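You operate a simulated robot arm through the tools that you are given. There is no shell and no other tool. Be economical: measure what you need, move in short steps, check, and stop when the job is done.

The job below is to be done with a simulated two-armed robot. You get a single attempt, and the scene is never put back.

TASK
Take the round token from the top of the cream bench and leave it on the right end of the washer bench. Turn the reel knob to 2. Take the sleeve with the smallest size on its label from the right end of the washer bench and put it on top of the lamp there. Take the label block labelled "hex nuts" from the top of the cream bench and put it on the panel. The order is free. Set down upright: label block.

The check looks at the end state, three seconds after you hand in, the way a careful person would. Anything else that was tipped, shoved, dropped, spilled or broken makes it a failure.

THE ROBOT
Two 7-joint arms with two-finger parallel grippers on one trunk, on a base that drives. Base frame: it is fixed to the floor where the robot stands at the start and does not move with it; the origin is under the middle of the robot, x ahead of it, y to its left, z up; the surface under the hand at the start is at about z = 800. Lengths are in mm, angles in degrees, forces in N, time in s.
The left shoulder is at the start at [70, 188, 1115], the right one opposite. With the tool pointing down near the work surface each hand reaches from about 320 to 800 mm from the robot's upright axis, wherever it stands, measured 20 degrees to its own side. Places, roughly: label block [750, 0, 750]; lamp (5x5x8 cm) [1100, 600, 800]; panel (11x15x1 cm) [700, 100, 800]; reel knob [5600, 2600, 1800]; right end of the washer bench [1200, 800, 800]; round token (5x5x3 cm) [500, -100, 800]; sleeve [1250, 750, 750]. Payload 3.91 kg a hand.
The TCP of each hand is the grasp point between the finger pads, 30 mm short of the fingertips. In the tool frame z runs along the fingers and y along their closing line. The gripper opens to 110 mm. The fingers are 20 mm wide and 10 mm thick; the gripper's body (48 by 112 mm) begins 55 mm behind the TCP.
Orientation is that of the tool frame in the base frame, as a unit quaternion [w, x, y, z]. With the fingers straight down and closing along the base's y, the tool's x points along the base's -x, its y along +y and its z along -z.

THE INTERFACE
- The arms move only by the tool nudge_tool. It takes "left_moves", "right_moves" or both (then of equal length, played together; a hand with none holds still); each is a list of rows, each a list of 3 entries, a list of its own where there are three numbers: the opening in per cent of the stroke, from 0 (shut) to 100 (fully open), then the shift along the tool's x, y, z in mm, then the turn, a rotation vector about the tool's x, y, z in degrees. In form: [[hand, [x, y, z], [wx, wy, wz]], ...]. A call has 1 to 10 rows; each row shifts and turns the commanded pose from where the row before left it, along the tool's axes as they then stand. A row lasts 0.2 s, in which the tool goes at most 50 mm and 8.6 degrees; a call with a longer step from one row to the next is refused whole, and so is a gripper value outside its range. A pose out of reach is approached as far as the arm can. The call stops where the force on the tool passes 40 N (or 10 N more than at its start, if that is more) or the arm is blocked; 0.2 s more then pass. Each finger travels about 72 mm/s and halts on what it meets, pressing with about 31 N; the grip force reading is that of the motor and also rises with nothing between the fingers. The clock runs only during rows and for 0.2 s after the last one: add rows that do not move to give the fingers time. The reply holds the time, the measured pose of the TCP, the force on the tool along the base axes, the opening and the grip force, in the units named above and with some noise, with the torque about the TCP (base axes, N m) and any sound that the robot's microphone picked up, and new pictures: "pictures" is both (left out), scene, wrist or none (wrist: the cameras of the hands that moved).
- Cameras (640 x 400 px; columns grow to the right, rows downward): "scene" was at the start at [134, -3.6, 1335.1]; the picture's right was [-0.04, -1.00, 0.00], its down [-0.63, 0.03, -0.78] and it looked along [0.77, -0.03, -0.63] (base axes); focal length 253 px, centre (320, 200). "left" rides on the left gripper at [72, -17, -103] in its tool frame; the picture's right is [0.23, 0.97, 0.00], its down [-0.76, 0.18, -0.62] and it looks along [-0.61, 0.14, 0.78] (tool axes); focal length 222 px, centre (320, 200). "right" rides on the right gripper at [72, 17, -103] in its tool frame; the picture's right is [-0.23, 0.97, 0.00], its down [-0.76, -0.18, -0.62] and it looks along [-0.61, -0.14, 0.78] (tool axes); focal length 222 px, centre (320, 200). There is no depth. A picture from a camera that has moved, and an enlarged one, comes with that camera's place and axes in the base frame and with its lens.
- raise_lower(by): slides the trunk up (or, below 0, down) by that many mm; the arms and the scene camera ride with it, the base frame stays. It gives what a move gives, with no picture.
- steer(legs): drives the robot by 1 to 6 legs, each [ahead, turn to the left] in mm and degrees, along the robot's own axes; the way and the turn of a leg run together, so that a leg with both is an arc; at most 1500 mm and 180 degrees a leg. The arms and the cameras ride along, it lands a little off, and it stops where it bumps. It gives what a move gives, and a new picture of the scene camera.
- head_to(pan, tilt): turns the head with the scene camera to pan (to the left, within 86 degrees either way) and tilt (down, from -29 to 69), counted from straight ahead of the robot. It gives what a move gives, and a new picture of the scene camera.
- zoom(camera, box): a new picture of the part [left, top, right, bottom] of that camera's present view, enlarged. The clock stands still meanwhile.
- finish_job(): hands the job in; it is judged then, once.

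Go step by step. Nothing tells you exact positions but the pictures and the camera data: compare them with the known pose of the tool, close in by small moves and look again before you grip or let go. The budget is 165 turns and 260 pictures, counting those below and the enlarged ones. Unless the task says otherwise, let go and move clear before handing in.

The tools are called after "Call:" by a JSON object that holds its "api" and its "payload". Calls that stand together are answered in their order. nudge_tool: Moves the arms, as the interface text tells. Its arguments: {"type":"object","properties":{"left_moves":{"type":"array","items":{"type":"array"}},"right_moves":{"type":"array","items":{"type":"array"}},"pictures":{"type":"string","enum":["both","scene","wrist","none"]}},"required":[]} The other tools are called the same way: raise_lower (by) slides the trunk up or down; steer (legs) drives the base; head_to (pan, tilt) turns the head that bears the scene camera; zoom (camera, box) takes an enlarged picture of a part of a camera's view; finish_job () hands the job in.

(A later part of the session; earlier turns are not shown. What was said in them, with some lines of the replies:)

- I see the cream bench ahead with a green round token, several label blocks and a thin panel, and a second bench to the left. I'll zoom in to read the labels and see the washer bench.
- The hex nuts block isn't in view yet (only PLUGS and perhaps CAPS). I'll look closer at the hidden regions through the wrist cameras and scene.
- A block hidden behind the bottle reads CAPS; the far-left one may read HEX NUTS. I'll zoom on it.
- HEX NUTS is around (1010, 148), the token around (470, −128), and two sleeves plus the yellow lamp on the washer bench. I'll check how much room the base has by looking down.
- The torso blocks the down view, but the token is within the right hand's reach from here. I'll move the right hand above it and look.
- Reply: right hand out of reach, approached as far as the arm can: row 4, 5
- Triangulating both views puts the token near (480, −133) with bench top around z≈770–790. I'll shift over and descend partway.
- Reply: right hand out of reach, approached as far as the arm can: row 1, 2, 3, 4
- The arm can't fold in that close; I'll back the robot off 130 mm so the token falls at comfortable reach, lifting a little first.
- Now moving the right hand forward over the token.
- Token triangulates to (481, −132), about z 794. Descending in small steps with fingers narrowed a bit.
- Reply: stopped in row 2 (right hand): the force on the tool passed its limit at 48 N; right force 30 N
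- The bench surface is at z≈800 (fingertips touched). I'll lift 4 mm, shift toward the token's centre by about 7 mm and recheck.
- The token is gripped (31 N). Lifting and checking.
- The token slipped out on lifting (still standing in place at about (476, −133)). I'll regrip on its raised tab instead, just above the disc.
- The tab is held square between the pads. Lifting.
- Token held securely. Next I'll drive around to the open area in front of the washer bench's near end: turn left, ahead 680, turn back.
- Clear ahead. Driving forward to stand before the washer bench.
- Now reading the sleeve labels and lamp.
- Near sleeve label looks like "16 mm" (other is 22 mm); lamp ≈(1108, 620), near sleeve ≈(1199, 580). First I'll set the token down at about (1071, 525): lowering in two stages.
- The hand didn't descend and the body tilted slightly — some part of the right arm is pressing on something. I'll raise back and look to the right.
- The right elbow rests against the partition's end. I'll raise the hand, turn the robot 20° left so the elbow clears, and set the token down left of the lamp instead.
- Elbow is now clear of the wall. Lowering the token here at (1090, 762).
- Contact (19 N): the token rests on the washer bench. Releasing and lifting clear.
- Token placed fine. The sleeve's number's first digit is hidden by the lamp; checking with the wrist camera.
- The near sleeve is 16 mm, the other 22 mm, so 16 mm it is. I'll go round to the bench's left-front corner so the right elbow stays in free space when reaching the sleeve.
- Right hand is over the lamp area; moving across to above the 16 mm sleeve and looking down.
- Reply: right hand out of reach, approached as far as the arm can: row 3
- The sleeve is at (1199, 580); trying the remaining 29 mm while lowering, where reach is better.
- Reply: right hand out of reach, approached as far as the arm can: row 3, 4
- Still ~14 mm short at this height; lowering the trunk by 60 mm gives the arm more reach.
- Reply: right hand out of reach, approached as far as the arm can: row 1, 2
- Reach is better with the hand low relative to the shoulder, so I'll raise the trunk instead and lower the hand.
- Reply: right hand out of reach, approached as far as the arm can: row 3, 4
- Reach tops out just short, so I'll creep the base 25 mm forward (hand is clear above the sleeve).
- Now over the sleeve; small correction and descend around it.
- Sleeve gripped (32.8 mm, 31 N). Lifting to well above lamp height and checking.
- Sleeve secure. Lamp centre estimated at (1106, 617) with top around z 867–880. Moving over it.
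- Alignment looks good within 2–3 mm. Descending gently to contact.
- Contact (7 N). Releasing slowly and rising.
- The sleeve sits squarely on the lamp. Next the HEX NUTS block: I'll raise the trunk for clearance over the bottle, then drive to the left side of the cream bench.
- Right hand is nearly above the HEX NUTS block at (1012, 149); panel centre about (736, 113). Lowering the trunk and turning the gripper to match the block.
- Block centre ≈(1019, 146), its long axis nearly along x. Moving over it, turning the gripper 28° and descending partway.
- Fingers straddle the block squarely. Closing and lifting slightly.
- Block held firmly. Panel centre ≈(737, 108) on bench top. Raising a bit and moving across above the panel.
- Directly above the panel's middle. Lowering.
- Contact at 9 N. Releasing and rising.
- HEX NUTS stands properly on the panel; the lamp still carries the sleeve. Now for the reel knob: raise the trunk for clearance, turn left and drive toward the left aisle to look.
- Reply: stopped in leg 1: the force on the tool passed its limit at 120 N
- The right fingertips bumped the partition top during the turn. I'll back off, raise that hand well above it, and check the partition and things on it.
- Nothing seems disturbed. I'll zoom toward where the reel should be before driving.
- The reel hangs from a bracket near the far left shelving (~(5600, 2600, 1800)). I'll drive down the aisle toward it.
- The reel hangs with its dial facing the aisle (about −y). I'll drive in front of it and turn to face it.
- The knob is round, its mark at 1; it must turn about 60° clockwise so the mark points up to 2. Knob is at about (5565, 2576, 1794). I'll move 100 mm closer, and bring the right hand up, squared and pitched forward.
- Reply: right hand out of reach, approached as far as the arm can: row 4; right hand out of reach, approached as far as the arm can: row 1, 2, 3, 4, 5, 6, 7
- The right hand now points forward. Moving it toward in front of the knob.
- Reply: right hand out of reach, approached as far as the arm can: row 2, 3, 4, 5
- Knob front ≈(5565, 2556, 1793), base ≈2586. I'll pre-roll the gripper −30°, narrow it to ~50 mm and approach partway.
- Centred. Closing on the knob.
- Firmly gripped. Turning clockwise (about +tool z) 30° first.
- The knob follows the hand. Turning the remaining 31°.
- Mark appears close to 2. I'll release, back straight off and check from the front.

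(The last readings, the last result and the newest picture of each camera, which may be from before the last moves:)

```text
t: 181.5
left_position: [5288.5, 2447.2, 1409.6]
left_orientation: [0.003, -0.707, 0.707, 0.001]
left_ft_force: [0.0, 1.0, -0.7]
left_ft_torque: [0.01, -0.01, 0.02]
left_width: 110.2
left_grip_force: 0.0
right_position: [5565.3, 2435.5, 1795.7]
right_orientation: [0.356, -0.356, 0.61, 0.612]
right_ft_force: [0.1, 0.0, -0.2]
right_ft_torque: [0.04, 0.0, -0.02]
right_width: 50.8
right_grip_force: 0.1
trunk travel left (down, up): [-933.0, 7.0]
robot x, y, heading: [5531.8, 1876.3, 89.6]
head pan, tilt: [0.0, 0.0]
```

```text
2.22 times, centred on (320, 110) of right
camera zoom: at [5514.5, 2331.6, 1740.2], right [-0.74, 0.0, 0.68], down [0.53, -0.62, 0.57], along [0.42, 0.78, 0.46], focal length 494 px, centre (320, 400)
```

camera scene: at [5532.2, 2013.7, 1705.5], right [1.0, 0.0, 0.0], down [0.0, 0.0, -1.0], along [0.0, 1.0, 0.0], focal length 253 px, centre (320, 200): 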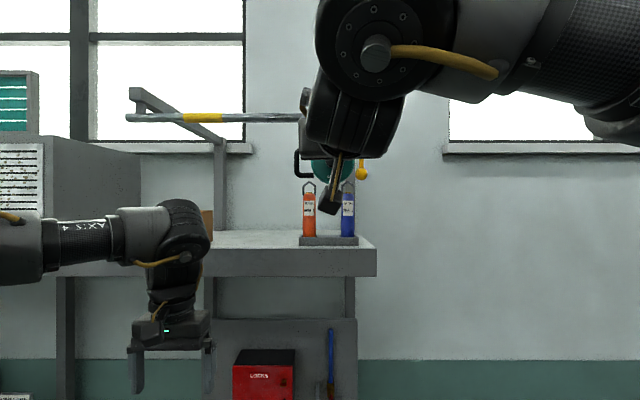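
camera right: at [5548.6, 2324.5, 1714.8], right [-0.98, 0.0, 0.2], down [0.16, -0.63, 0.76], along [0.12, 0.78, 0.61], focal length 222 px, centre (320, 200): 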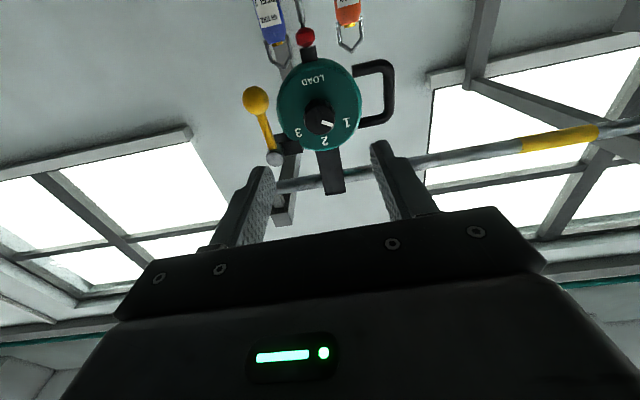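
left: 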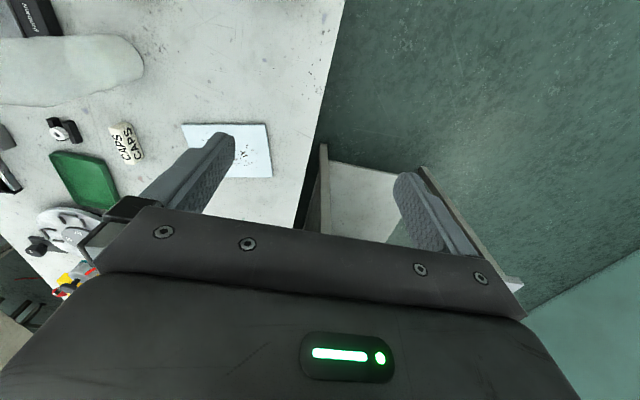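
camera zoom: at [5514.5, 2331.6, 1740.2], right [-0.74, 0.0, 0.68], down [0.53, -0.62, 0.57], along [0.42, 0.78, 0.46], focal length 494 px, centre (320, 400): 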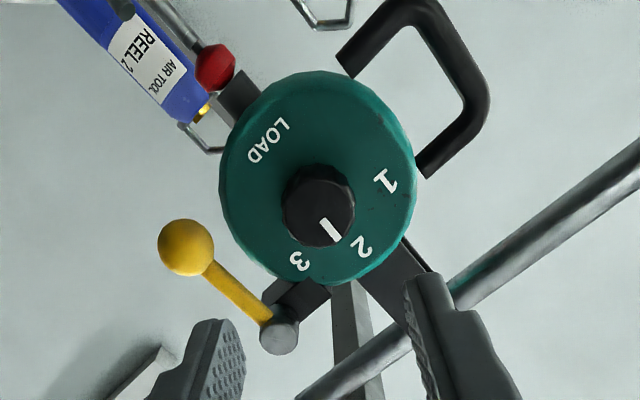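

Call:
{"api": "nudge_tool", "payload": {"right_moves": [[46, [0, 0, -30], [0, 0, 0]], [46, [-20, -35, 0], [0, 0, 0]], [46, [-20, -35, 0], [0, 0, 0]], [46, [-20, -35, 0], [0, 0, 0]], [46, [-20, -35, 0], [0, 0, 0]], [46, [-20, -35, 0], [0, 0, 0]], [46, [0, 0, 0], [0, 0, 0]]], "pictures": "none"}}

Call:
{"api": "zoom", "payload": {"camera": "scene", "box": [300, 130, 360, 190]}}

```text
t: 183.1
left_position: [5286.6, 2447.4, 1408.7]
left_orientation: [0.003, -0.706, 0.708, 0.001]
left_ft_force: [0.0, -0.1, 0.9]
left_ft_torque: [0.03, -0.01, 0.02]
left_width: 110.2
left_grip_force: 0.1
right_position: [5763.8, 2405.9, 1792.2]
right_orientation: [0.356, -0.357, 0.608, 0.613]
right_ft_force: [0.6, -1.1, 0.5]
right_ft_torque: [0.01, 0.0, 0.01]
right_width: 50.6
right_grip_force: 0.1
trunk travel left (down, up): [-933.0, 7.0]
robot x, y, heading: [5534.3, 1874.9, 89.8]
head pan, tilt: [0.0, 0.0]
```

```text
6.67 times, centred on (330, 160) of scene
camera zoom: at [5533.7, 2014.7, 1705.4], right [1.0, 0.0, 0.0], down [0.0, 0.0, -1.0], along [0.0, 1.0, 0.0], focal length 1690 px, centre (253, 467)
```

zoom: 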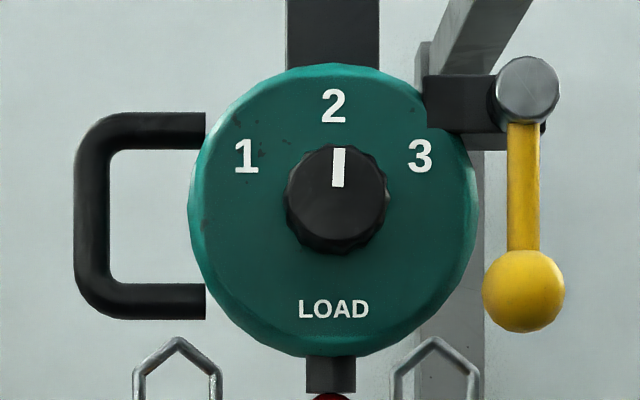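

The mark points straight up at 2, and the hand is clear of the reel. The token, sleeve and label block were all seen in place after the partition bump, so I'm handing in.

Call:
{"api": "finish_job", "payload": {}}

```text
The job is handed in.
```

I handed the job in with all four parts done. One problem on the way: while turning, the right fingertips hit the top of the partition with about 120 N. Pictures taken right after showed nothing moved or knocked over.

- **Token:** it is on the right end of the washer bench, to the left of the lamp. It slipped out of the first grip on the cream bench but stayed standing, so I picked it up again by its tab.
- **Sleeve:** the 16 mm sleeve, the smaller of the two I found there (the other is 22 mm), sits centred on top of the lamp.
- **Label block:** the "HEX NUTS" block stands upright on the panel.
- **Knob:** the reel knob's mark points straight up at 2, checked from the front after letting go.
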